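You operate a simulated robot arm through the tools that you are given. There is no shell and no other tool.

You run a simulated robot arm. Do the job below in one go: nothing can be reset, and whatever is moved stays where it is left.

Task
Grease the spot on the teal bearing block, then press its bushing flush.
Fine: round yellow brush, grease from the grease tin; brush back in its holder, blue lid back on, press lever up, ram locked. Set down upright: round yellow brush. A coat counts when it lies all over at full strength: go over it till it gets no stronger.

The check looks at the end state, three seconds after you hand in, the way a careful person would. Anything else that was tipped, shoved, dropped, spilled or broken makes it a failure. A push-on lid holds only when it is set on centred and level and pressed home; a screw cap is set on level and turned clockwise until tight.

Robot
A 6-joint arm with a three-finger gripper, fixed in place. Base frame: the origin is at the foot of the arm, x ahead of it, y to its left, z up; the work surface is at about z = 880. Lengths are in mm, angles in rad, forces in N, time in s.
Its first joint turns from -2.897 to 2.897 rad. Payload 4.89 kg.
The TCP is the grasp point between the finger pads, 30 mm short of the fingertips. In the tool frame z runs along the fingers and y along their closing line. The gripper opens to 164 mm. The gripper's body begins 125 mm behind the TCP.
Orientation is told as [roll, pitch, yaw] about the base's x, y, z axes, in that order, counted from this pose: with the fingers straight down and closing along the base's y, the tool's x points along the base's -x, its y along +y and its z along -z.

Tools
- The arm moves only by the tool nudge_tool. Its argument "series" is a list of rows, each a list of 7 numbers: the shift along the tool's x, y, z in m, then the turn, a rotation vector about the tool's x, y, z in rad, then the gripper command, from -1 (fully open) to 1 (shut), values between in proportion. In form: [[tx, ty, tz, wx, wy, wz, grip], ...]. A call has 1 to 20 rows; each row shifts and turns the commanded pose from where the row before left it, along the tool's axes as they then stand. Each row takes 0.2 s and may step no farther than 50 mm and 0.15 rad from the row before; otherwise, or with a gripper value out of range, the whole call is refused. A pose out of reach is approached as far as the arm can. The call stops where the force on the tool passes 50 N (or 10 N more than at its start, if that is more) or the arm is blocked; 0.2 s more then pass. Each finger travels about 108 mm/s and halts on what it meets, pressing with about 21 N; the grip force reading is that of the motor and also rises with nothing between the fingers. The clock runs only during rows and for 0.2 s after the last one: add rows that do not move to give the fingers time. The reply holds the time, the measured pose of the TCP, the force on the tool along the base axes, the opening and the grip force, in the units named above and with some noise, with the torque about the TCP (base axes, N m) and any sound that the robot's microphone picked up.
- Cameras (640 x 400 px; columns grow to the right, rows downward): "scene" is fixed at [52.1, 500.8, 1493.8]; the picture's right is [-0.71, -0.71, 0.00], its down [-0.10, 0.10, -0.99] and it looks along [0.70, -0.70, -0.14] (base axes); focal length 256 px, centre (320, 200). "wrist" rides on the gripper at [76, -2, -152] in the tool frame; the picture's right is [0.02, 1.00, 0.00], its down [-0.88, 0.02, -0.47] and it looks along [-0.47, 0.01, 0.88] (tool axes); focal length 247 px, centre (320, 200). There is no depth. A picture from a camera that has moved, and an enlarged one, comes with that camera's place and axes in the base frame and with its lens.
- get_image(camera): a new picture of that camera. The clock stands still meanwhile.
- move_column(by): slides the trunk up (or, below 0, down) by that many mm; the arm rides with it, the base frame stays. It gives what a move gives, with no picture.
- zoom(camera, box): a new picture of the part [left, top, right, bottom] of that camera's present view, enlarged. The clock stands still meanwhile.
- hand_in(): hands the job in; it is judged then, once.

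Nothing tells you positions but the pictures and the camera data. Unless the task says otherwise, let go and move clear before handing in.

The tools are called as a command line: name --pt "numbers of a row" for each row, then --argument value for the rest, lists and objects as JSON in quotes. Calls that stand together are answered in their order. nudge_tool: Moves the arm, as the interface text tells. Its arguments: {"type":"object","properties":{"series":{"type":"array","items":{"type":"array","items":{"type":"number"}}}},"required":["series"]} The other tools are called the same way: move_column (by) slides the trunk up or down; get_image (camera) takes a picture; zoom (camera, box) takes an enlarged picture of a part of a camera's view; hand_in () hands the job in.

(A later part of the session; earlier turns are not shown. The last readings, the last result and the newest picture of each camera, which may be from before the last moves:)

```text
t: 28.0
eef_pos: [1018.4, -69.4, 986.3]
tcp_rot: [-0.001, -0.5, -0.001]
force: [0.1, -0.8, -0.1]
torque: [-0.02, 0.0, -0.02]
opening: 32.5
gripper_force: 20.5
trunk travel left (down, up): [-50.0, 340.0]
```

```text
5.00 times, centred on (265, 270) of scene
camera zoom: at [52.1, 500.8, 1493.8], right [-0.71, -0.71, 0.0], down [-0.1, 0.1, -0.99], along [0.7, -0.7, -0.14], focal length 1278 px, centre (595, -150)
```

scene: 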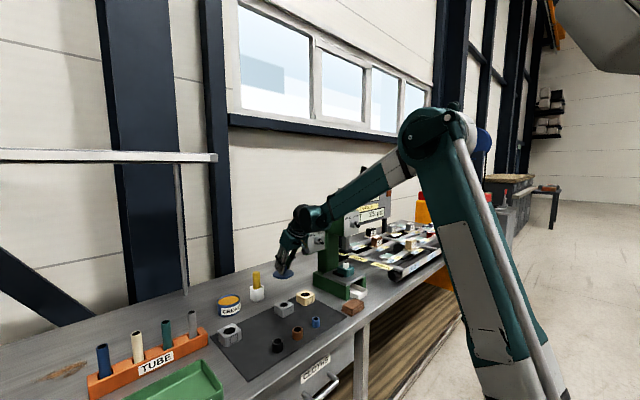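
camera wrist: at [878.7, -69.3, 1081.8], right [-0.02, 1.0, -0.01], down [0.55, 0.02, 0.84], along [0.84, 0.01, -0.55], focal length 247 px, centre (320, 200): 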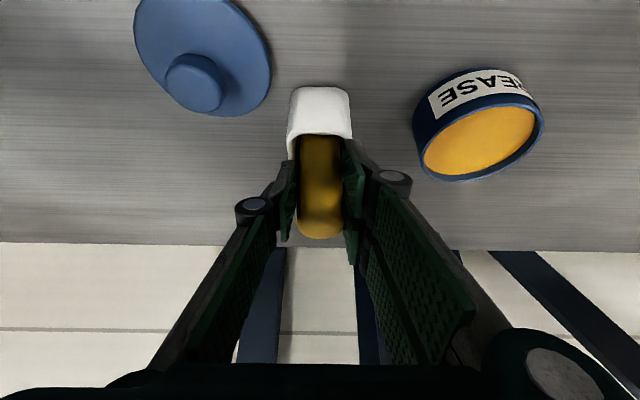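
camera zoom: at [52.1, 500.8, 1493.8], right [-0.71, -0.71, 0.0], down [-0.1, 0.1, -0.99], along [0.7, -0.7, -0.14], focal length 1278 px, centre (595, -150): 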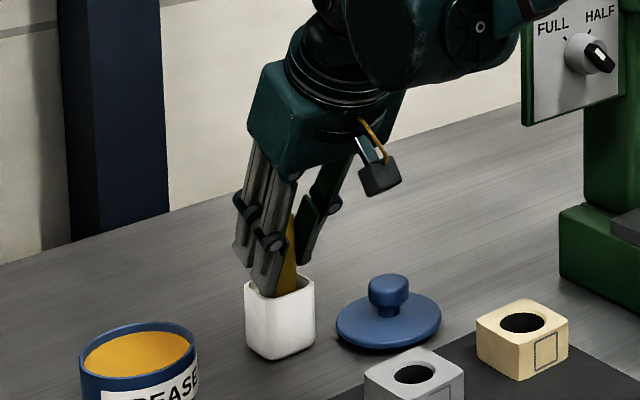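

Gripped (32.5 mm). I lift the brush straight up out of the holder.

nudge_tool --pt "-0.0024 0 -0.0044 0 0 0 1" --pt "-0.0048 0 -0.0088 0 0 0 1" --pt "-0.0096 0 -0.01756 0 0 0 1" --pt "-0.0096 0 -0.01756 0 0 0 1" --pt "-0.0096 0 -0.01756 0 0 0 1" --pt "-0.0096 0 -0.01756 0 0 0 1" --pt "-0.0096 0 -0.01756 0 0 0 1" --pt "0 0 0 0 0 0 1"

get_image --camera "wrist"

zoom --camera "scene" --box '[205, 200, 315, 310]'

```text
t: 29.8
eef_pos: [1018.8, -69.0, 1100.6]
tcp_rot: [0.002, -0.503, 0.0]
force: [-0.6, -0.4, -0.1]
torque: [-0.03, 0.0, 0.03]
opening: 32.4
gripper_force: 21.1
trunk travel left (down, up): [-50.0, 340.0]
```

```text
taken
camera wrist: at [878.5, -68.9, 1197.1], right [-0.02, 1.0, -0.01], down [0.55, 0.02, 0.84], along [0.84, 0.01, -0.55], focal length 247 px, centre (320, 200)
```

wrist: 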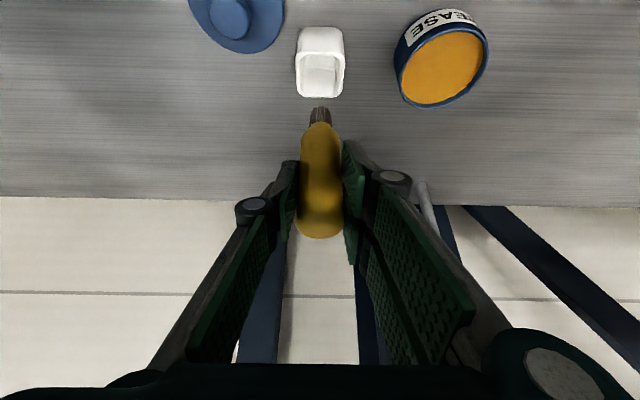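

```text
3.64 times, centred on (260, 255) of scene
camera zoom: at [52.1, 500.8, 1493.8], right [-0.71, -0.71, 0.0], down [-0.1, 0.1, -0.99], along [0.7, -0.7, -0.14], focal length 929 px, centre (538, 0)
```

zoom: 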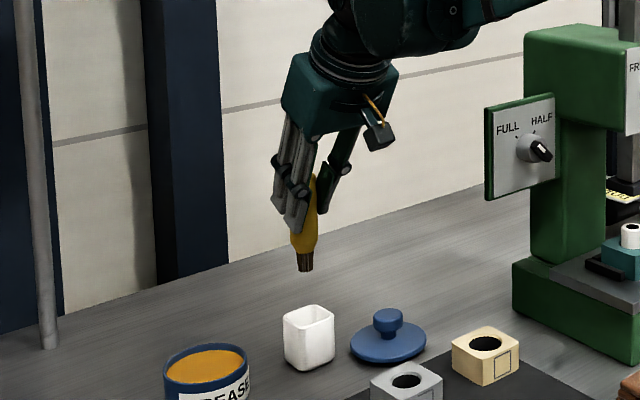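

zoom --camera "scene" --box '[265, 230, 315, 290]'

zoom --camera "wrist" --box '[280, 80, 360, 250]'

zoom --camera "wrist" --box '[380, 0, 500, 120]'

```text
6.67 times, centred on (290, 260) of scene
camera zoom: at [52.1, 500.8, 1493.8], right [-0.71, -0.71, 0.0], down [-0.1, 0.1, -0.99], along [0.7, -0.7, -0.14], focal length 1704 px, centre (520, -200)
```

zoom: 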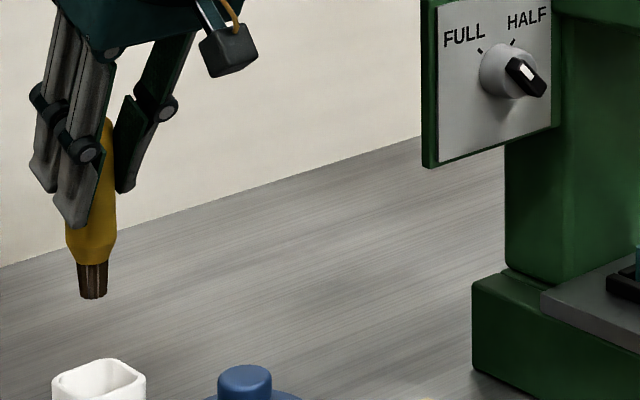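

```text
2.35 times, centred on (320, 165) of wrist
camera zoom: at [878.5, -68.9, 1197.1], right [-0.02, 1.0, -0.01], down [0.55, 0.02, 0.84], along [0.84, 0.01, -0.55], focal length 581 px, centre (320, 282)
```

zoom: 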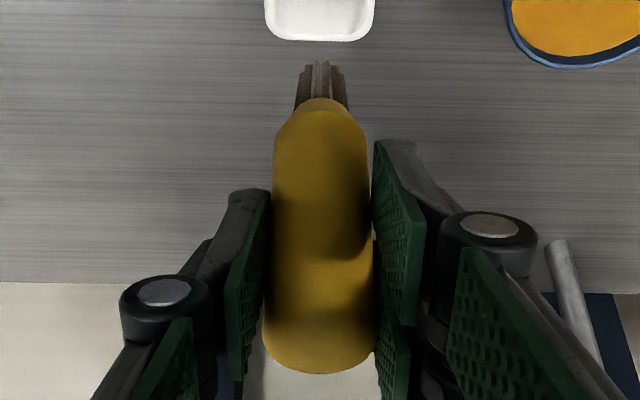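

```text
3.33 times, centred on (440, 60) of wrist
camera zoom: at [878.5, -68.9, 1197.1], right [-0.02, 1.0, -0.01], down [0.55, 0.02, 0.84], along [0.84, 0.01, -0.55], focal length 823 px, centre (-80, 667)
```

zoom: 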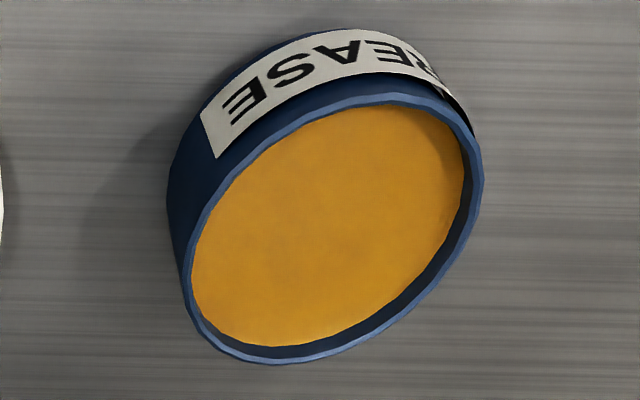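

The brush has brown bristles about 24 mm long and 20 mm wide, with the tip about 95 mm below the TCP. I carry it over the tin centre (1030, 66) and go down toward the grease (rim at z ≈ 924).

nudge_tool --pt "-0.00246 0.0338 0.00134 0 0 0 1" --pt "-0.00246 0.0338 0.00134 0 0 0 1" --pt "-0.00246 0.0338 0.00134 0 0 0 1" --pt "-0.00246 0.0338 0.00134 0 0 0 1" --pt "0.0098 0 0.0179 0 0 0 1" --pt "0.0098 0 0.0179 0 0 0 1" --pt "0.0098 0 0.0179 0 0 0 1" --pt "0 0 0 0 0 0 1"

get_image --camera "wrist"

zoom --camera "scene" --box '[195, 230, 275, 320]'

```text
t: 31.6
eef_pos: [1031.1, 67.8, 1039.7]
tcp_rot: [0.001, -0.499, -0.001]
force: [0.3, -0.5, 0.4]
torque: [0.0, -0.01, 0.01]
opening: 32.6
gripper_force: 21.1
trunk travel left (down, up): [-50.0, 340.0]
```

```text
taken
camera wrist: at [889.7, 65.8, 1136.3], right [-0.02, 1.0, -0.01], down [0.55, 0.02, 0.84], along [0.84, 0.01, -0.55], focal length 247 px, centre (320, 200)
```

wrist: 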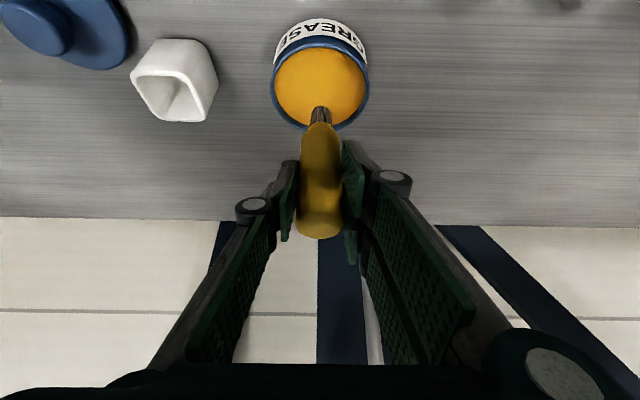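

```text
4.44 times, centred on (235, 275) of scene
camera zoom: at [52.1, 500.8, 1493.8], right [-0.71, -0.71, 0.0], down [-0.1, 0.1, -0.99], along [0.7, -0.7, -0.14], focal length 1136 px, centre (698, -133)
```

zoom: 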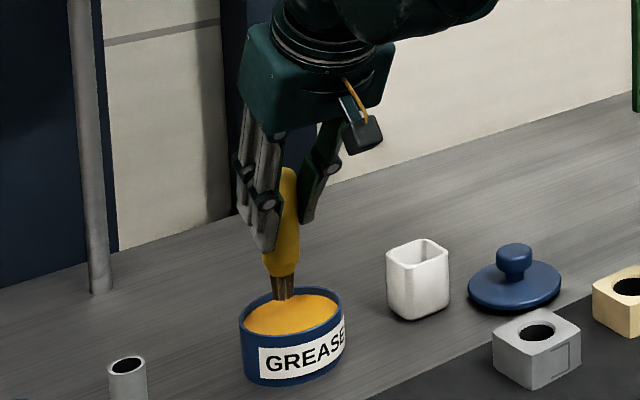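

The bristles hang over the middle of the tin. I dip down about 38 mm.

nudge_tool --pt "0.0048 0 0.00878 0 0 0 1" --pt "0.0048 0 0.00878 0 0 0 1" --pt "0.0048 0 0.00878 0 0 0 1" --pt "0.0024 0 0.0044 0 0 0 1" --pt "0 0 0 0 0 0 1" --pt "0 0 0 0 0 0 1"

zoom --camera "scene" --box '[195, 250, 275, 320]'

zoom --camera "wrist" --box '[250, 50, 390, 190]'

```text
t: 33.0
eef_pos: [1028.5, 65.2, 1006.9]
tcp_rot: [0.0, -0.502, 0.0]
force: [-0.9, -0.9, 15.6]
torque: [-0.13, -0.13, 0.0]
opening: 32.4
gripper_force: 21.2
trunk travel left (down, up): [-50.0, 340.0]
```

```text
5.71 times, centred on (235, 285) of scene
camera zoom: at [52.1, 500.8, 1493.8], right [-0.71, -0.71, 0.0], down [-0.1, 0.1, -0.99], along [0.7, -0.7, -0.14], focal length 1460 px, centre (806, -286)
```

zoom: 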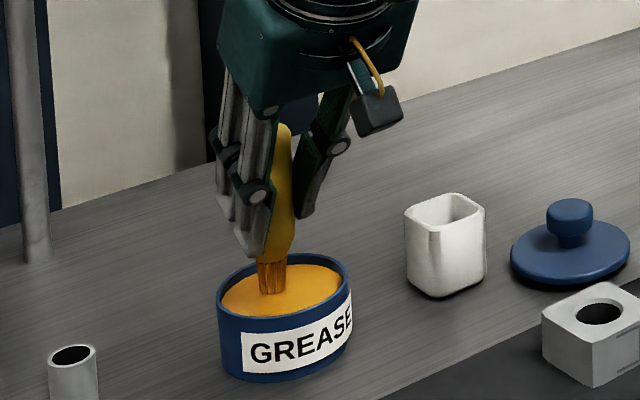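

```text
2.86 times, centred on (320, 120) of wrist
camera zoom: at [889.0, 66.0, 1102.0], right [-0.02, 1.0, -0.01], down [0.55, 0.02, 0.84], along [0.84, 0.01, -0.55], focal length 706 px, centre (320, 429)
```

zoom: 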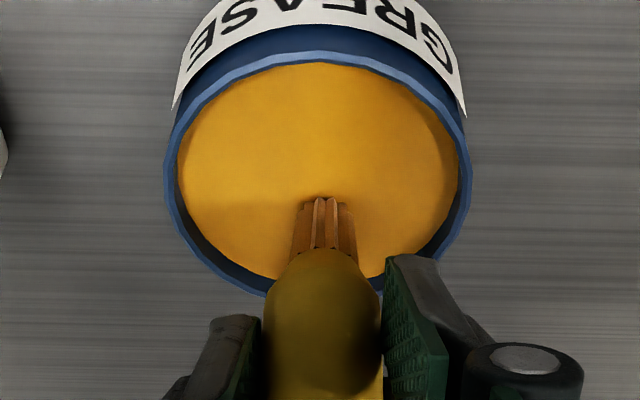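

The bristles have turned orange, so they have taken grease; contact force is 16 N. I lift straight out.

nudge_tool --pt "-0.0024 0 -0.0044 0 0 0 1" --pt "-0.0048 0 -0.0088 0 0 0 1" --pt "-0.0096 0 -0.01756 0 0 0 1" --pt "-0.0096 0 -0.01756 0 0 0 1" --pt "-0.0096 0 -0.01756 0 0 0 1" --pt "-0.0096 0 -0.01756 0 0 0 1" --pt "-0.0096 0 -0.01756 0 0 0 1" --pt "-0.0096 0 -0.01756 0 0 0 1" --pt "0 0 0 0 0 0 1"

zoom --camera "scene" --box '[195, 200, 275, 320]'

zoom --camera "wrist" --box '[250, 60, 390, 250]'

```text
t: 35.0
eef_pos: [1029.4, 66.1, 1140.3]
tcp_rot: [0.0, -0.5, 0.001]
force: [-1.1, 0.1, -0.7]
torque: [0.01, 0.03, 0.0]
opening: 32.5
gripper_force: 21.2
trunk travel left (down, up): [-50.0, 340.0]
```

```text
3.33 times, centred on (235, 260) of scene
camera zoom: at [52.1, 500.8, 1493.8], right [-0.71, -0.71, 0.0], down [-0.1, 0.1, -0.99], along [0.7, -0.7, -0.14], focal length 852 px, centre (603, 0)
```

zoom: 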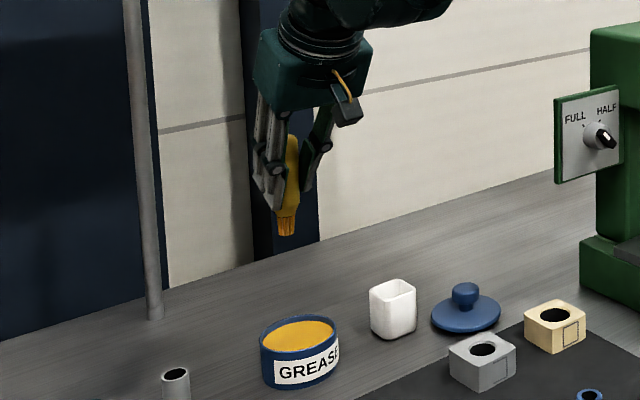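

```text
2.11 times, centred on (320, 155) of wrist
camera zoom: at [889.6, 65.8, 1236.8], right [-0.02, 1.0, -0.01], down [0.55, 0.02, 0.84], along [0.84, 0.01, -0.55], focal length 520 px, centre (320, 295)
```

zoom: 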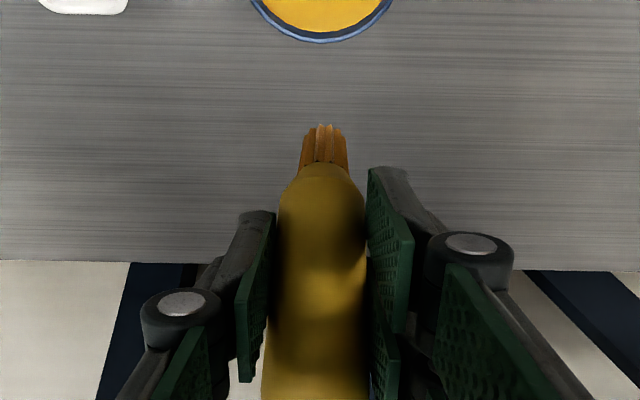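

Brush is loaded. It slid up about 15 mm in the grip during the dip, so the tip is now about 78 mm from the TCP. I retreat to free space in front of the bench. There I roll the wrist by 180°, so that I can point the brush horizontally at the spot while the gripper comes in from above.

nudge_tool --pt "0.0334 -0.0216 -0.0182 0 0 0 1" --pt "0.0334 -0.0216 -0.0182 0 0 0 1" --pt "0.0334 -0.0216 -0.0182 0 0 0 1" --pt "0.0334 -0.0216 -0.0182 0 0 0 1" --pt "0.0334 -0.0216 -0.0182 0 0 0 1" --pt "0.0334 -0.0216 -0.0182 0 0 0 1" --pt "0.0334 -0.0216 -0.0182 0 0 0 1" --pt "0.0334 -0.0216 -0.0182 0 0 0 1" --pt "0.0334 -0.0216 -0.0182 0 0 0 1" --pt "0.0334 -0.0216 -0.0182 0 0 0 1" --pt "0 0 0 0 0 0.1 1" --pt "0 0 0 0 0 0.1 1" --pt "0 0 0 0 0 0.1 1" --pt "0 0 0 0 0 0.1 1" --pt "0 0 0 0 0 0.1 1" --pt "0 0 0 0 0 0.1 1" --pt "0 0 0 0 0 0.1 1" --pt "0 0 0 0 0 0.1 1" --pt "0 0 0 0 0 0 1"

get_image --camera "scene"

get_image --camera "wrist"

```text
t: 39.0
eef_pos: [649.6, -149.5, 1140.0]
tcp_rot: [0.373, -0.34, -0.866]
force: [-0.1, -0.7, -0.6]
torque: [0.01, -0.05, 0.01]
opening: 32.4
gripper_force: 20.6
trunk travel left (down, up): [-50.0, 340.0]
```

```text
taken
```

scene: 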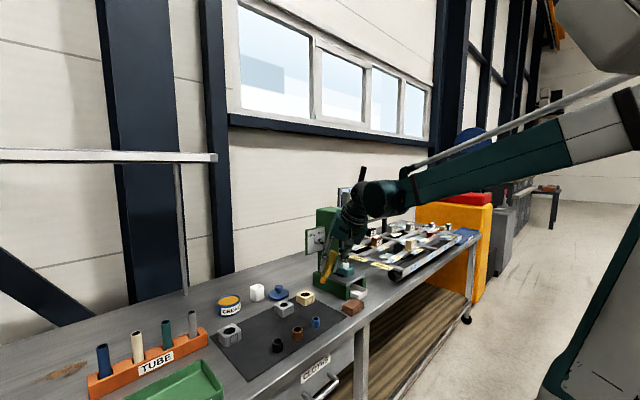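

```text
taken
camera wrist: at [528.4, -94.5, 1247.0], right [0.62, 0.71, 0.34], down [0.32, -0.62, 0.72], along [0.72, -0.33, -0.61], focal length 247 px, centre (320, 200)
```

wrist: 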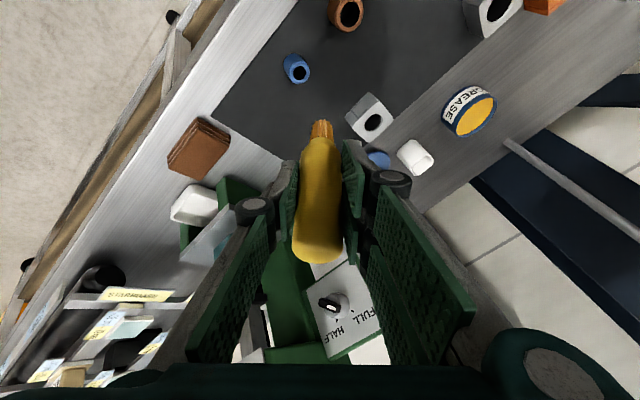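

The roll follows well. I continue to the full 180°.

nudge_tool --pt "0 0 0 0 0 0.14635 1" --pt "0 0 0 0 0 0.14635 1" --pt "0 0 0 0 0 0.14635 1" --pt "0 0 0 0 0 0.14635 1" --pt "0 0 0 0 0 0.14635 1" --pt "0 0 0 0 0 0.14635 1" --pt "0 0 0 0 0 0.14635 1" --pt "0 0 0 0 0 0.14635 1" --pt "0 0 0 0 0 0.14635 1" --pt "0 0 0 0 0 0.14635 1" --pt "0 0 0 0 0 0.14635 1" --pt "0 0 0 0 0 0.14635 1" --pt "0 0 0 0 0 0.14635 1" --pt "0 0 0 0 0 0.14635 1" --pt "0 0 0 0 0 0.14635 1" --pt "0 0 0 0 0 0.14635 1" --pt "0 0 0 0 0 0 1"

get_image --camera "scene"

get_image --camera "wrist"

```text
t: 42.6
eef_pos: [649.1, -149.5, 1140.8]
tcp_rot: [-0.003, 0.501, 3.138]
force: [-0.1, -0.1, 0.4]
torque: [-0.01, 0.0, 0.01]
opening: 32.6
gripper_force: 21.0
trunk travel left (down, up): [-50.0, 340.0]
```

```text
taken
```

scene: 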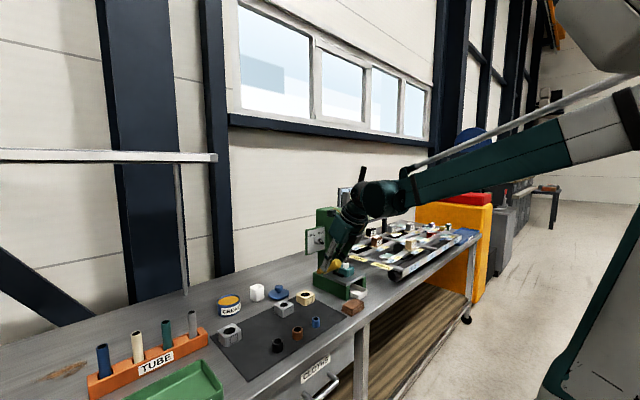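

```text
taken
camera wrist: at [643.3, -146.9, 1309.5], right [0.02, -1.0, 0.01], down [-1.0, -0.02, -0.01], along [0.01, -0.01, -1.0], focal length 247 px, centre (320, 200)
```

wrist: 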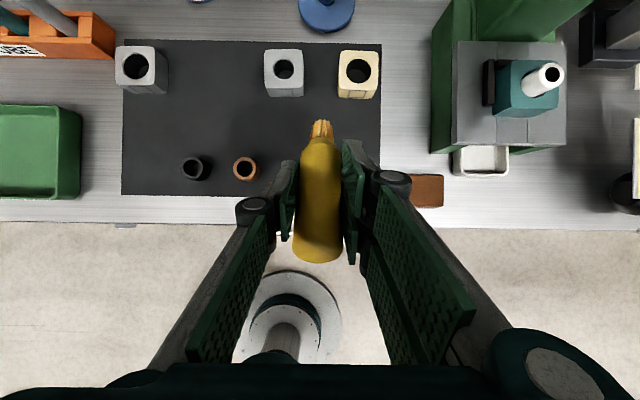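

Now the camera looks straight down: a good top view of the block on the press. I zoom in there.

zoom --camera "wrist" --box '[420, 0, 600, 190]'

zoom --camera "wrist" --box '[475, 40, 575, 130]'

zoom --camera "wrist" --box '[280, 100, 360, 270]'

```text
2.11 times, centred on (510, 95) of wrist
camera zoom: at [643.3, -146.9, 1309.5], right [0.02, -1.0, 0.01], down [-1.0, -0.02, -0.01], along [0.01, -0.01, -1.0], focal length 520 px, centre (-80, 421)
```

zoom: 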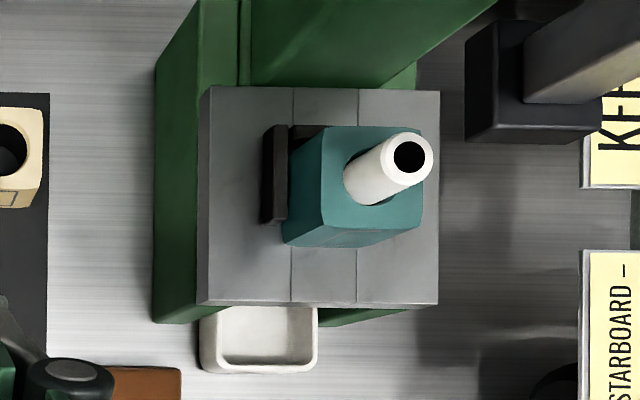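

```text
4.44 times, centred on (525, 85) of wrist
camera zoom: at [643.3, -146.9, 1309.5], right [0.02, -1.0, 0.01], down [-1.0, -0.02, -0.01], along [0.01, -0.01, -1.0], focal length 1098 px, centre (-591, 711)
```

zoom: 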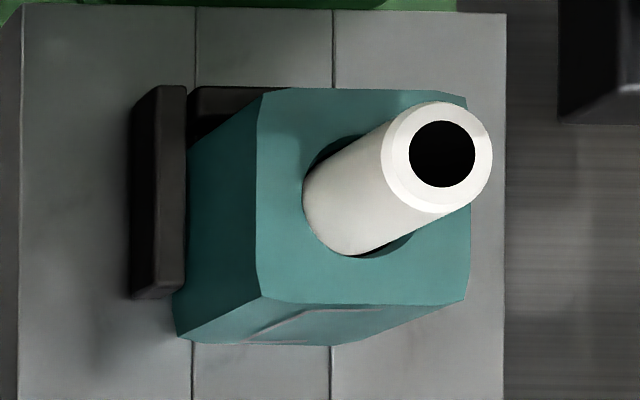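

```text
2.35 times, centred on (320, 185) of wrist
camera zoom: at [643.3, -146.9, 1309.5], right [0.02, -1.0, 0.01], down [-1.0, -0.02, -0.01], along [0.01, -0.01, -1.0], focal length 581 px, centre (320, 235)
```

zoom: 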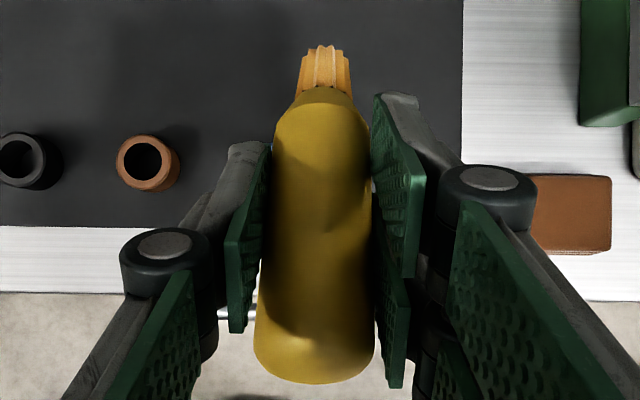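

The block is seated in an L-shaped fence (behind it and on its +y side), so light pushing in +x is backed. I pitch forward so the brush is horizontal, then move in front of the spot.

nudge_tool --pt "0 0 0 0 0.1429 0 1" --pt "0 0 0 0 0.1429 0 1" --pt "0 0 0 0 0.1429 0 1" --pt "0 0 0 0 0.1429 0 1" --pt "0 0.0389 0 0 0 0 1" --pt "0 0.0389 0 0 0 0 1" --pt "0 0.0389 0 0 0 0 1" --pt "0 0.0389 0 0 0 0 1" --pt "0 0.0389 0 0 0 0 1" --pt "0 0.0389 0 0 0 0 1" --pt "0 0.0389 0 0 0 0 1" --pt "0 0 0 0 0 0 1"

get_image --camera "scene"

get_image --camera "wrist"

```text
t: 45.2
eef_pos: [648.8, -421.8, 1139.9]
tcp_rot: [-0.004, 1.071, 3.138]
force: [-0.5, 0.4, -0.2]
torque: [-0.05, 0.06, -0.09]
opening: 32.5
gripper_force: 21.1
trunk travel left (down, up): [-50.0, 340.0]
```

```text
taken
```

scene: 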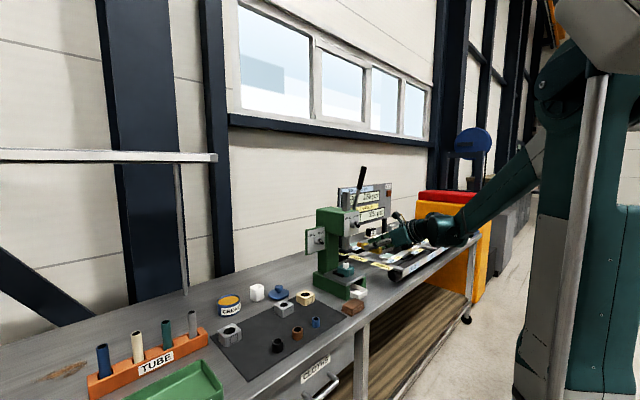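

```text
taken
camera wrist: at [551.1, -419.0, 1279.3], right [0.01, -1.0, 0.02], down [-0.84, -0.02, -0.55], along [0.55, -0.01, -0.84], focal length 247 px, centre (320, 200)
```

wrist: 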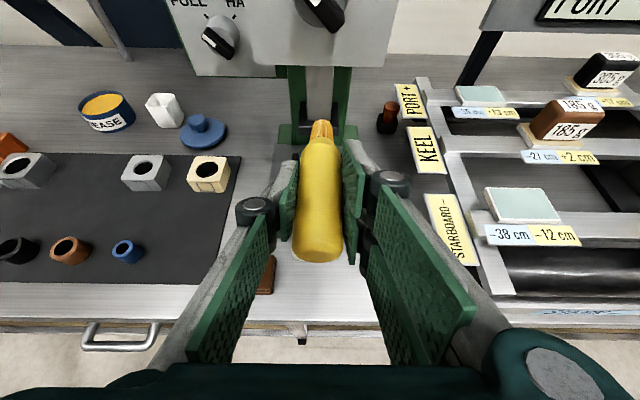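

Now go down to about spot height while staying 40 mm in front of it.

nudge_tool --pt "-0.0246 0 0.0134 0 0 0 1" --pt "-0.0246 0 0.0134 0 0 0 1" --pt "-0.0246 0 0.0134 0 0 0 1" --pt "-0.0246 0 0.0134 0 0 0 1" --pt "-0.0246 0 0.0134 0 0 0 1" --pt "-0.0132 0 0.0072 0 0 0 1" --pt "0 0 0 0 0 0 1"

zoom --camera "scene" --box '[325, 235, 405, 305]'

get_image --camera "wrist"

```text
t: 46.8
eef_pos: [648.5, -421.3, 985.5]
tcp_rot: [-0.003, 1.074, 3.139]
force: [0.6, 0.1, 7.1]
torque: [-0.05, -0.66, -0.01]
opening: 32.2
gripper_force: 21.2
trunk travel left (down, up): [-50.0, 340.0]
```

```text
5.71 times, centred on (365, 270) of scene
camera zoom: at [52.1, 500.8, 1493.8], right [-0.71, -0.71, 0.0], down [-0.1, 0.1, -0.99], along [0.7, -0.7, -0.14], focal length 1460 px, centre (63, -200)
```

zoom: 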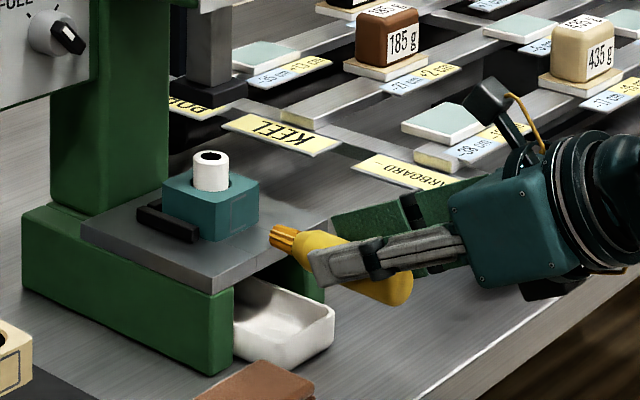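

```text
taken
camera wrist: at [550.8, -419.3, 1124.5], right [0.01, -1.0, 0.02], down [-0.84, -0.02, -0.55], along [0.55, -0.01, -0.84], focal length 247 px, centre (320, 200)
```

wrist: 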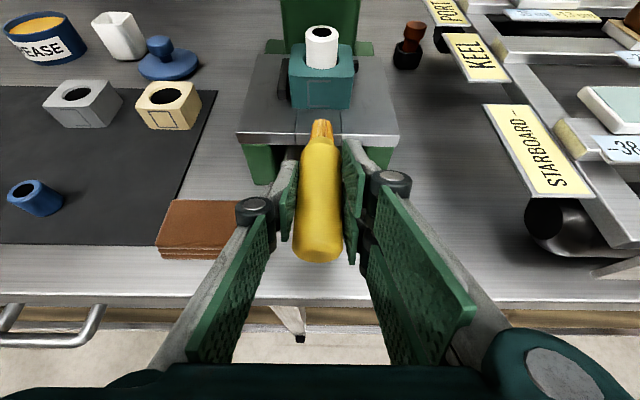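

There is a 7 N reading; I check whether it is just the motion settling or a contact.

nudge_tool --pt "0 0 0 0 0 0 1"

zoom --camera "wrist" --box '[260, 20, 400, 180]'

zoom --camera "scene" --box '[340, 250, 385, 290]'

```text
t: 47.2
eef_pos: [647.8, -422.3, 984.2]
tcp_rot: [-0.002, 1.07, 3.139]
force: [-0.1, -0.9, 6.9]
torque: [-0.02, -0.53, -0.01]
opening: 32.3
gripper_force: 20.9
trunk travel left (down, up): [-50.0, 340.0]
```

```text
2.50 times, centred on (330, 100) of wrist
camera zoom: at [550.7, -419.2, 1124.5], right [0.01, -1.0, 0.02], down [-0.84, -0.02, -0.55], along [0.55, -0.01, -0.84], focal length 617 px, centre (295, 450)
```

zoom: 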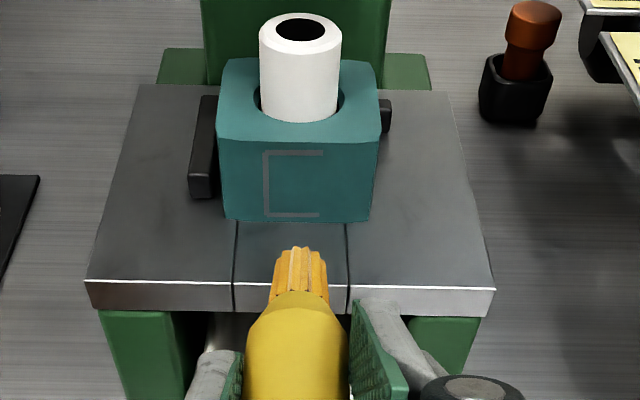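

```text
10.00 times, centred on (362, 270) of scene
camera zoom: at [52.1, 500.8, 1493.8], right [-0.71, -0.71, 0.0], down [-0.1, 0.1, -0.99], along [0.7, -0.7, -0.14], focal length 2556 px, centre (-105, -500)
```

zoom: 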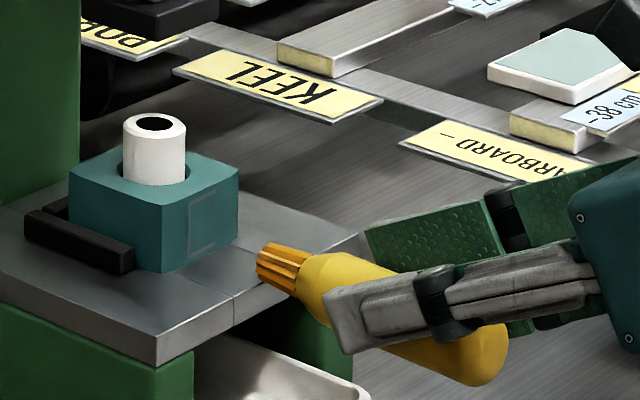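

The bristle underside is resting on the table's front edge, so I raise 8 mm and check the brush attitude.

nudge_tool --pt "0.0035 0 -0.0019 0 0 0 1" --pt "0.0035 0 -0.0019 0 0 0 1" --pt "0 0 0 0 0 0 1"

zoom --camera "wrist" --box '[260, 20, 400, 270]'

zoom --camera "scene" --box '[340, 250, 385, 290]'

```text
t: 48.0
eef_pos: [649.8, -421.5, 993.2]
tcp_rot: [-0.001, 1.072, 3.138]
force: [0.4, -0.3, -1.4]
torque: [0.0, 0.02, 0.01]
opening: 32.5
gripper_force: 21.6
trunk travel left (down, up): [-50.0, 340.0]
```

```text
1.60 times, centred on (330, 145) of wrist
camera zoom: at [551.2, -418.7, 1132.1], right [0.01, -1.0, 0.02], down [-0.84, -0.02, -0.55], along [0.55, -0.01, -0.84], focal length 395 px, centre (304, 288)
```

zoom: 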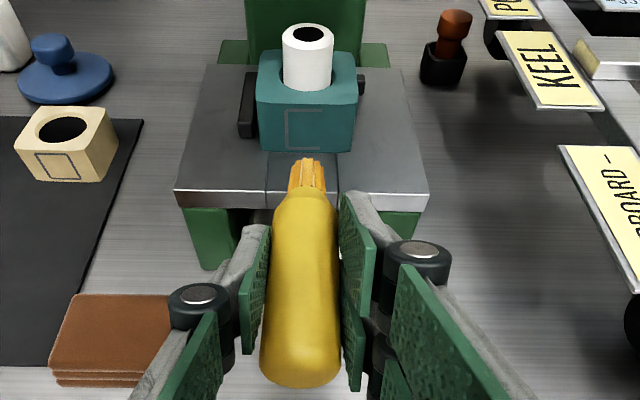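

```text
10.00 times, centred on (362, 270) of scene
camera zoom: at [52.1, 500.8, 1493.8], right [-0.71, -0.71, 0.0], down [-0.1, 0.1, -0.99], along [0.7, -0.7, -0.14], focal length 2556 px, centre (-105, -500)
```

zoom: 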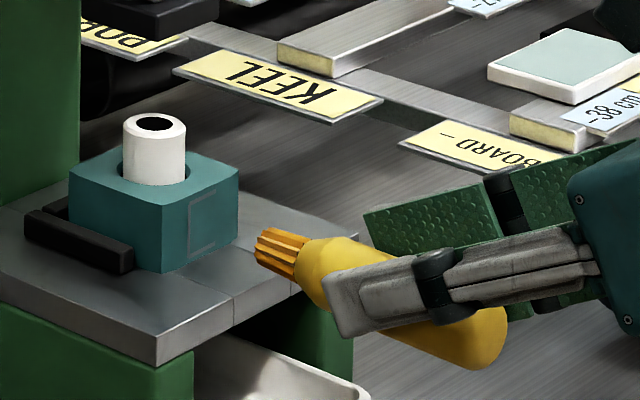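

No contact now; the bristle tip is at about (730, -421, 980), 35 mm in front of the face. I advance 26 mm and look.

nudge_tool --pt "0.0041 0 0.0076 0 0 0 1" --pt "0.0041 0 0.0076 0 0 0 1" --pt "0.0041 0 0.0076 0 0 0 1" --pt "0 0 0 0 0 0 1"

zoom --camera "wrist" --box '[270, 20, 370, 150]'

zoom --camera "scene" --box '[335, 255, 375, 285]'

```text
t: 49.0
eef_pos: [675.9, -421.1, 992.1]
tcp_rot: [-0.002, 1.071, 3.136]
force: [-0.9, -0.3, -0.5]
torque: [0.0, 0.0, 0.04]
opening: 32.5
gripper_force: 21.3
trunk travel left (down, up): [-50.0, 340.0]
```

```text
3.08 times, centred on (320, 85) of wrist
camera zoom: at [577.5, -419.0, 1132.2], right [0.01, -1.0, 0.02], down [-0.84, -0.02, -0.55], along [0.55, -0.01, -0.84], focal length 760 px, centre (320, 554)
```

zoom: 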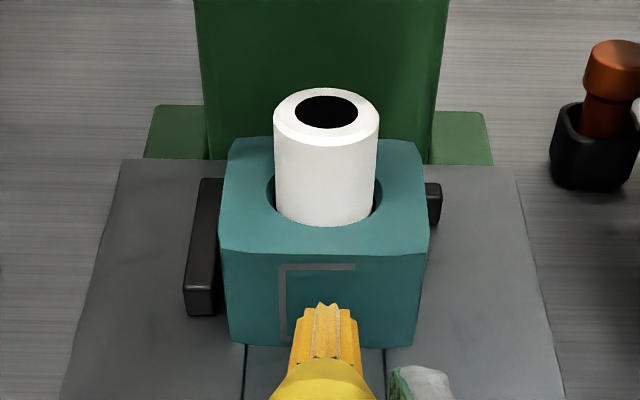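

```text
13.33 times, centred on (355, 270) of scene
camera zoom: at [52.1, 500.8, 1493.8], right [-0.71, -0.71, 0.0], down [-0.1, 0.1, -0.99], along [0.7, -0.7, -0.14], focal length 3408 px, centre (-147, -733)
```

zoom: 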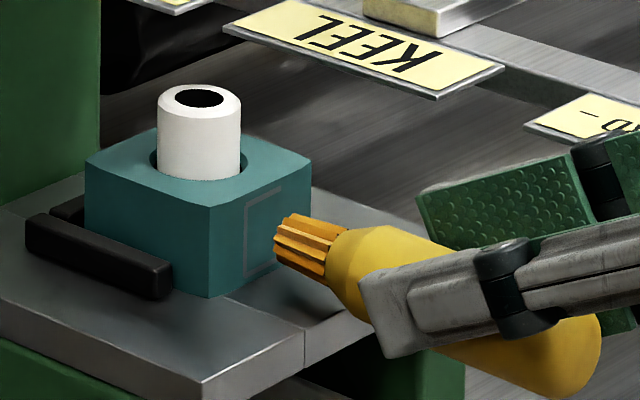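

The brush is lined up with the spot (y -409…-430, z 969…995). I advance gently in small steps until it touches.

nudge_tool --pt "0.00096 0 0.00176 0 0 0 1" --pt "0.00096 0 0.00176 0 0 0 1" --pt "0.00096 0 0.00176 0 0 0 1" --pt "0 0 0 0 0 0 1"

nudge_tool --pt "0.00048 0 0.00088 0 0 0 1" --pt "0.00048 0 0.00088 0 0 0 1" --pt "0 0 0 0 0 0 1"

zoom --camera "wrist" --box '[270, 20, 370, 150]'

zoom --camera "scene" --box '[335, 255, 375, 285]'

```text
t: 50.0
eef_pos: [680.6, -422.2, 993.4]
tcp_rot: [-0.001, 1.073, 3.138]
force: [0.5, -0.5, -0.1]
torque: [0.01, 0.02, -0.04]
opening: 32.3
gripper_force: 20.9
trunk travel left (down, up): [-50.0, 340.0]
```

```text
t: 50.8
eef_pos: [682.6, -421.5, 992.4]
tcp_rot: [0.0, 1.071, 3.139]
force: [-7.5, 0.4, -2.3]
torque: [0.04, 0.28, 0.0]
opening: 32.4
gripper_force: 20.9
trunk travel left (down, up): [-50.0, 340.0]
```

```text
3.08 times, centred on (320, 85) of wrist
camera zoom: at [585.1, -418.8, 1132.3], right [0.01, -1.0, 0.02], down [-0.84, -0.02, -0.55], along [0.55, -0.01, -0.84], focal length 760 px, centre (320, 554)
```

zoom: 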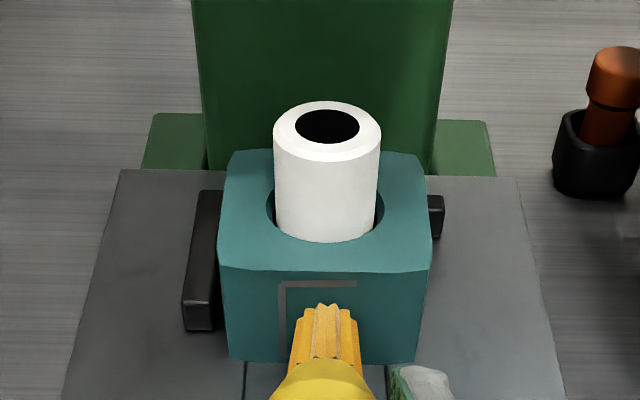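

```text
13.33 times, centred on (355, 270) of scene
camera zoom: at [52.1, 500.8, 1493.8], right [-0.71, -0.71, 0.0], down [-0.1, 0.1, -0.99], along [0.7, -0.7, -0.14], focal length 3408 px, centre (-147, -733)
```

zoom: 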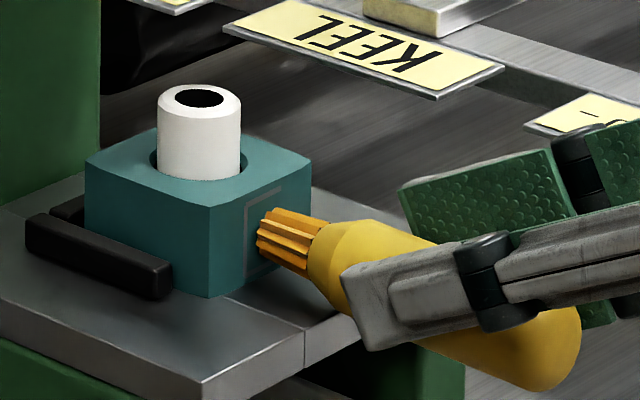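

Contact at 7.5 N. I ease off slightly and make strokes up, sideways and down over the spot.

nudge_tool --pt "-0.0002 0 -0.0004 0 0 0 1" --pt "0.0026 0 -0.0014 0 0 0 1" --pt "0.0026 0 -0.0014 0 0 0 1" --pt "0.0018 0 -0.00095 0 0 0 1" --pt "0 -0.004 0 0 0 0 1" --pt "0 -0.004 0 0 0 0 1" --pt "-0.0026 0 0.0014 0 0 0 1" --pt "-0.0026 0 0.0014 0 0 0 1" --pt "-0.0026 0 0.0014 0 0 0 1" --pt "-0.0018 0 0.00095 0 0 0 1" --pt "0 0 0 0 0 0 1"

zoom --camera "wrist" --box '[270, 20, 370, 150]'

zoom --camera "scene" --box '[335, 255, 375, 285]'

```text
t: 53.2
eef_pos: [682.4, -413.3, 989.0]
tcp_rot: [-0.001, 1.072, 3.138]
force: [-4.1, 0.1, 0.1]
torque: [-0.01, 0.08, 0.01]
opening: 32.3
gripper_force: 21.1
trunk travel left (down, up): [-50.0, 340.0]
```

```text
3.08 times, centred on (320, 85) of wrist
camera zoom: at [584.9, -410.8, 1129.0], right [0.01, -1.0, 0.02], down [-0.84, -0.02, -0.55], along [0.55, -0.01, -0.84], focal length 760 px, centre (320, 554)
```

zoom: 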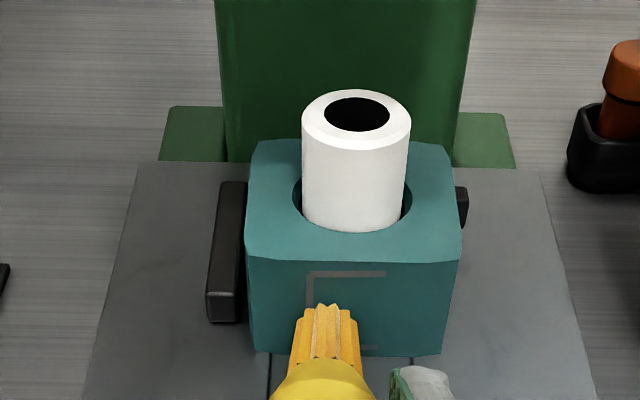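

```text
13.33 times, centred on (355, 270) of scene
camera zoom: at [52.1, 500.8, 1493.8], right [-0.71, -0.71, 0.0], down [-0.1, 0.1, -0.99], along [0.7, -0.7, -0.14], focal length 3408 px, centre (-147, -733)
```

zoom: 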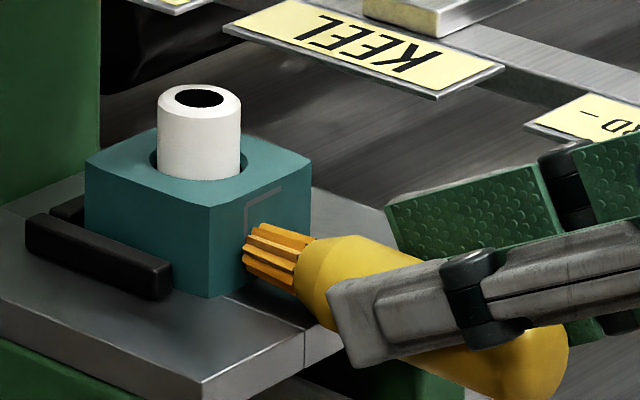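

No coat is obvious yet behind the brush. I back off 40 mm and inspect the face.

nudge_tool --pt "-0.0048 0 -0.0088 0 0 0 1" --pt "-0.0072 0 -0.0132 0 0 0 1" --pt "-0.0072 0 -0.0132 0 0 0 1" --pt "0 0 0 0 0 0 1"

zoom --camera "wrist" --box '[280, 20, 360, 120]'

zoom --camera "scene" --box '[340, 255, 370, 282]'

```text
t: 54.2
eef_pos: [643.1, -412.5, 990.2]
tcp_rot: [-0.002, 1.07, 3.139]
force: [0.1, -1.2, -0.4]
torque: [0.0, -0.04, -0.02]
opening: 32.4
gripper_force: 20.7
trunk travel left (down, up): [-50.0, 340.0]
```

```text
4.00 times, centred on (320, 70) of wrist
camera zoom: at [545.3, -410.5, 1129.1], right [0.01, -1.0, 0.02], down [-0.84, -0.02, -0.55], along [0.55, -0.01, -0.84], focal length 988 px, centre (320, 720)
```

zoom: 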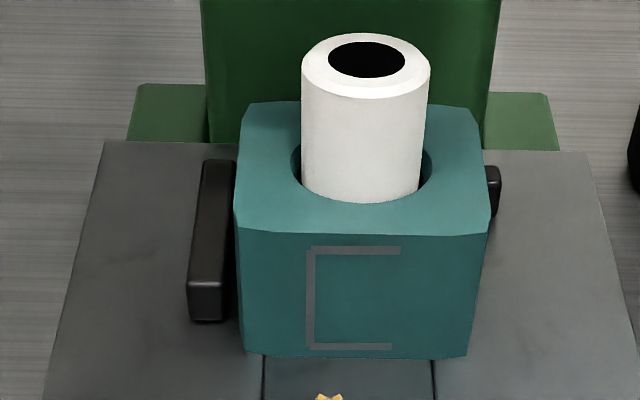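

```text
14.81 times, centred on (355, 268) of scene
camera zoom: at [52.1, 500.8, 1493.8], right [-0.71, -0.71, 0.0], down [-0.1, 0.1, -0.99], along [0.7, -0.7, -0.14], focal length 3786 px, centre (-198, -815)
```

zoom: 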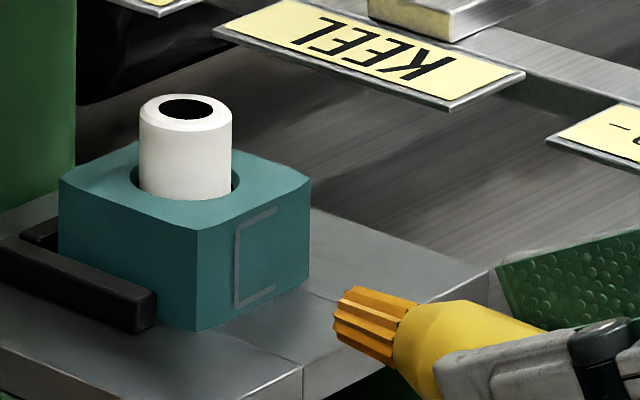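

The outline on the teal block is open on its -y side and no grease shows. I compare with the marks on the other blocks.

zoom --camera "scene" --box '[270, 285, 320, 320]'

zoom --camera "wrist" --box '[290, 60, 350, 120]'

zoom --camera "wrist" --box '[280, 90, 370, 280]'

zoom --camera "scene" --box '[352, 262, 376, 282]'

```text
11.43 times, centred on (295, 302) of scene
camera zoom: at [52.1, 500.8, 1493.8], right [-0.71, -0.71, 0.0], down [-0.1, 0.1, -0.99], along [0.7, -0.7, -0.14], focal length 2921 px, centre (606, -971)
```

zoom: 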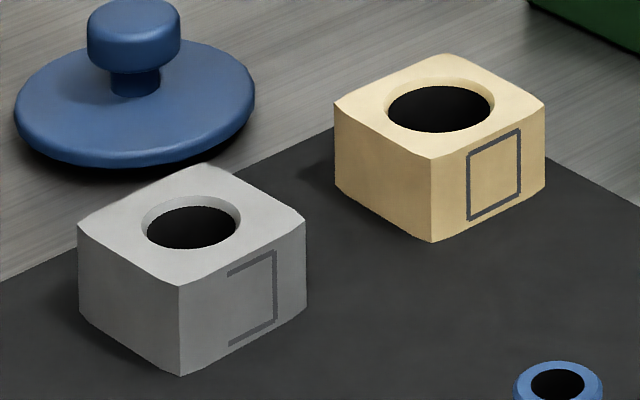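

```text
6.67 times, centred on (320, 90) of wrist
camera zoom: at [545.3, -410.5, 1129.1], right [0.01, -1.0, 0.02], down [-0.84, -0.02, -0.55], along [0.55, -0.01, -0.84], focal length 1646 px, centre (320, 933)
```

zoom: 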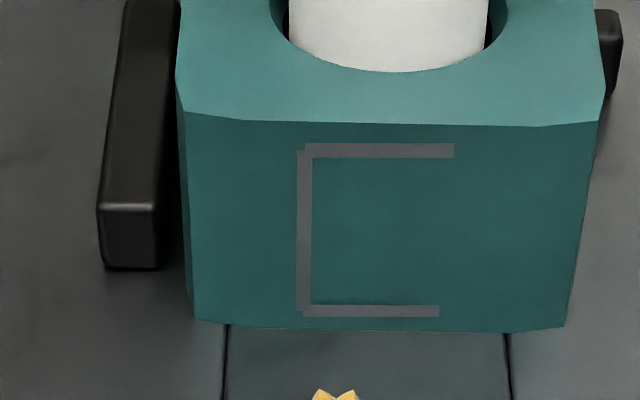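

```text
2.11 times, centred on (325, 185) of wrist
camera zoom: at [545.3, -410.5, 1129.1], right [0.01, -1.0, 0.02], down [-0.84, -0.02, -0.55], along [0.55, -0.01, -0.84], focal length 520 px, centre (310, 232)
```

zoom: 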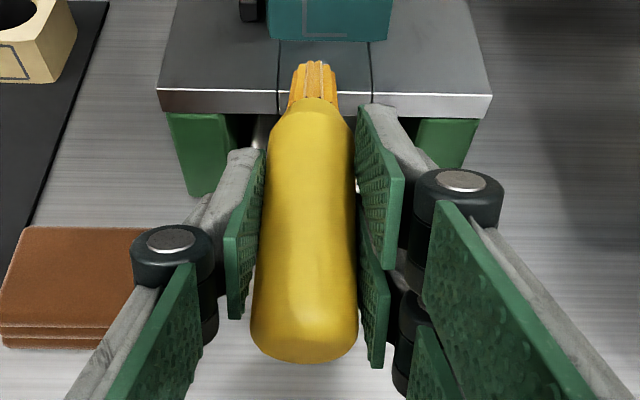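

```text
16.00 times, centred on (364, 272) of scene
camera zoom: at [52.1, 500.8, 1493.8], right [-0.71, -0.71, 0.0], down [-0.1, 0.1, -0.99], along [0.7, -0.7, -0.14], focal length 4089 px, centre (-384, -952)
```

zoom: 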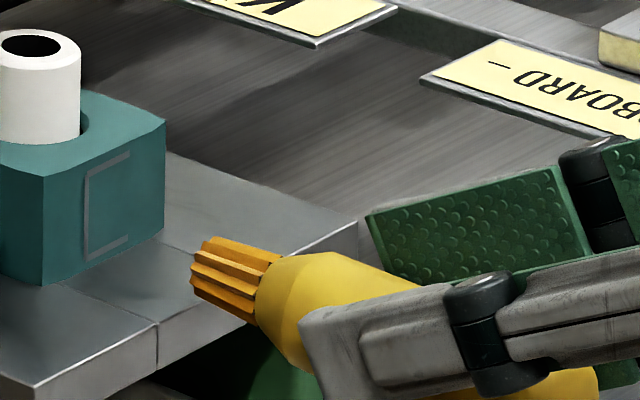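

I look again closely for any faint coat inside the outline.

zoom --camera "wrist" --box '[296, 74, 350, 110]'

zoom --camera "scene" --box '[344, 262, 366, 280]'

```text
11.11 times, centred on (323, 92) of wrist
camera zoom: at [545.3, -410.5, 1129.1], right [0.01, -1.0, 0.02], down [-0.84, -0.02, -0.55], along [0.55, -0.01, -0.84], focal length 2744 px, centre (287, 1400)
```

zoom: 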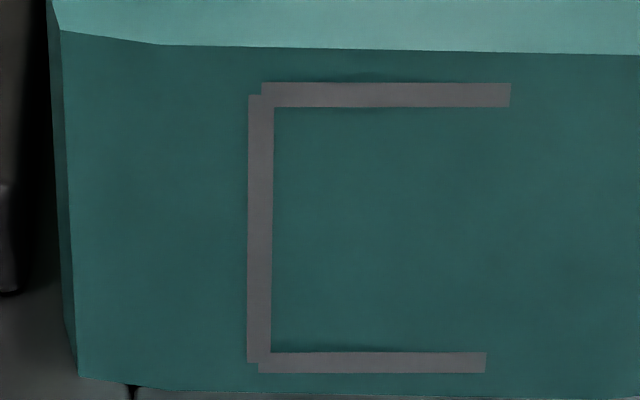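

```text
16.00 times, centred on (355, 271) of scene
camera zoom: at [52.1, 500.8, 1493.8], right [-0.71, -0.71, 0.0], down [-0.1, 0.1, -0.99], along [0.7, -0.7, -0.14], focal length 4089 px, centre (-240, -936)
```

zoom: 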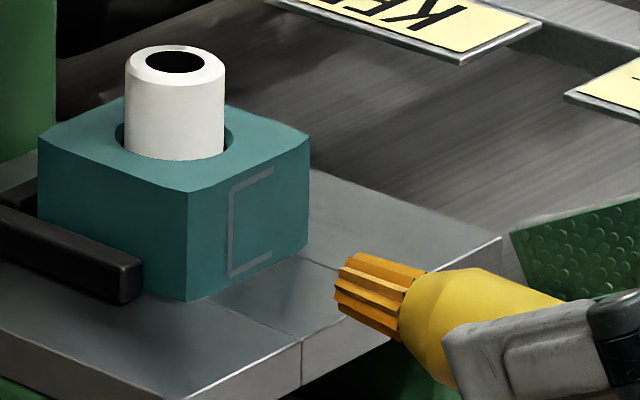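

No coat yet. I go back with the brush centred on the marked area and press a bit more firmly, watching force.

nudge_tool --pt "0.0073 0.0037 0.01005 0 0 0 1" --pt "0.0073 0.0037 0.01005 0 0 0 1" --pt "0.0073 0.0037 0.01005 0 0 0 1" --pt "0.00048 0 0.00088 0 0 0 1" --pt "0.00048 0 0.00088 0 0 0 1" --pt "0.00048 0 0.00088 0 0 0 1" --pt "0 0 0 0 0 0 1"

zoom --camera "wrist" --box '[280, 50, 360, 140]'

zoom --camera "scene" --box '[340, 258, 370, 282]'

```text
t: 55.8
eef_pos: [683.6, -424.0, 994.5]
tcp_rot: [-0.004, 1.072, 3.136]
force: [-0.2, -0.2, -1.0]
torque: [-0.02, -0.01, -0.02]
opening: 32.7
gripper_force: 21.1
trunk travel left (down, up): [-50.0, 340.0]
```

```text
4.44 times, centred on (320, 95) of wrist
camera zoom: at [585.2, -422.0, 1133.8], right [0.01, -1.0, 0.02], down [-0.84, -0.02, -0.55], along [0.55, -0.01, -0.84], focal length 1098 px, centre (320, 667)
```

zoom: 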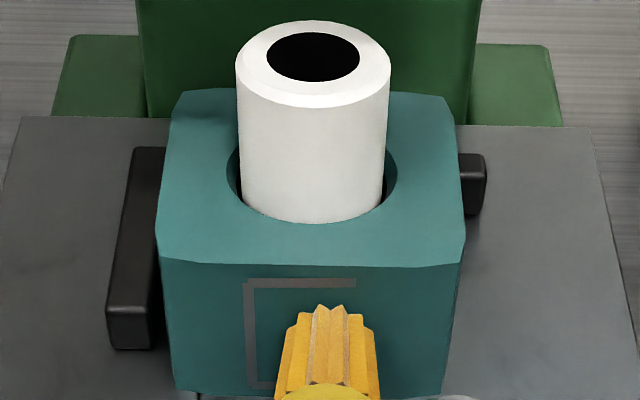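

```text
16.00 times, centred on (355, 270) of scene
camera zoom: at [52.1, 500.8, 1493.8], right [-0.71, -0.71, 0.0], down [-0.1, 0.1, -0.99], along [0.7, -0.7, -0.14], focal length 4089 px, centre (-240, -920)
```

zoom: 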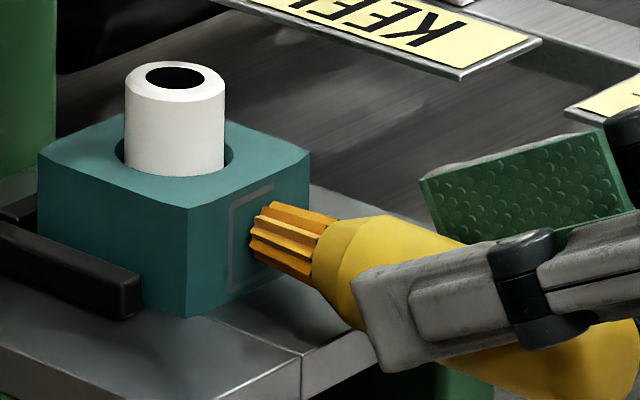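

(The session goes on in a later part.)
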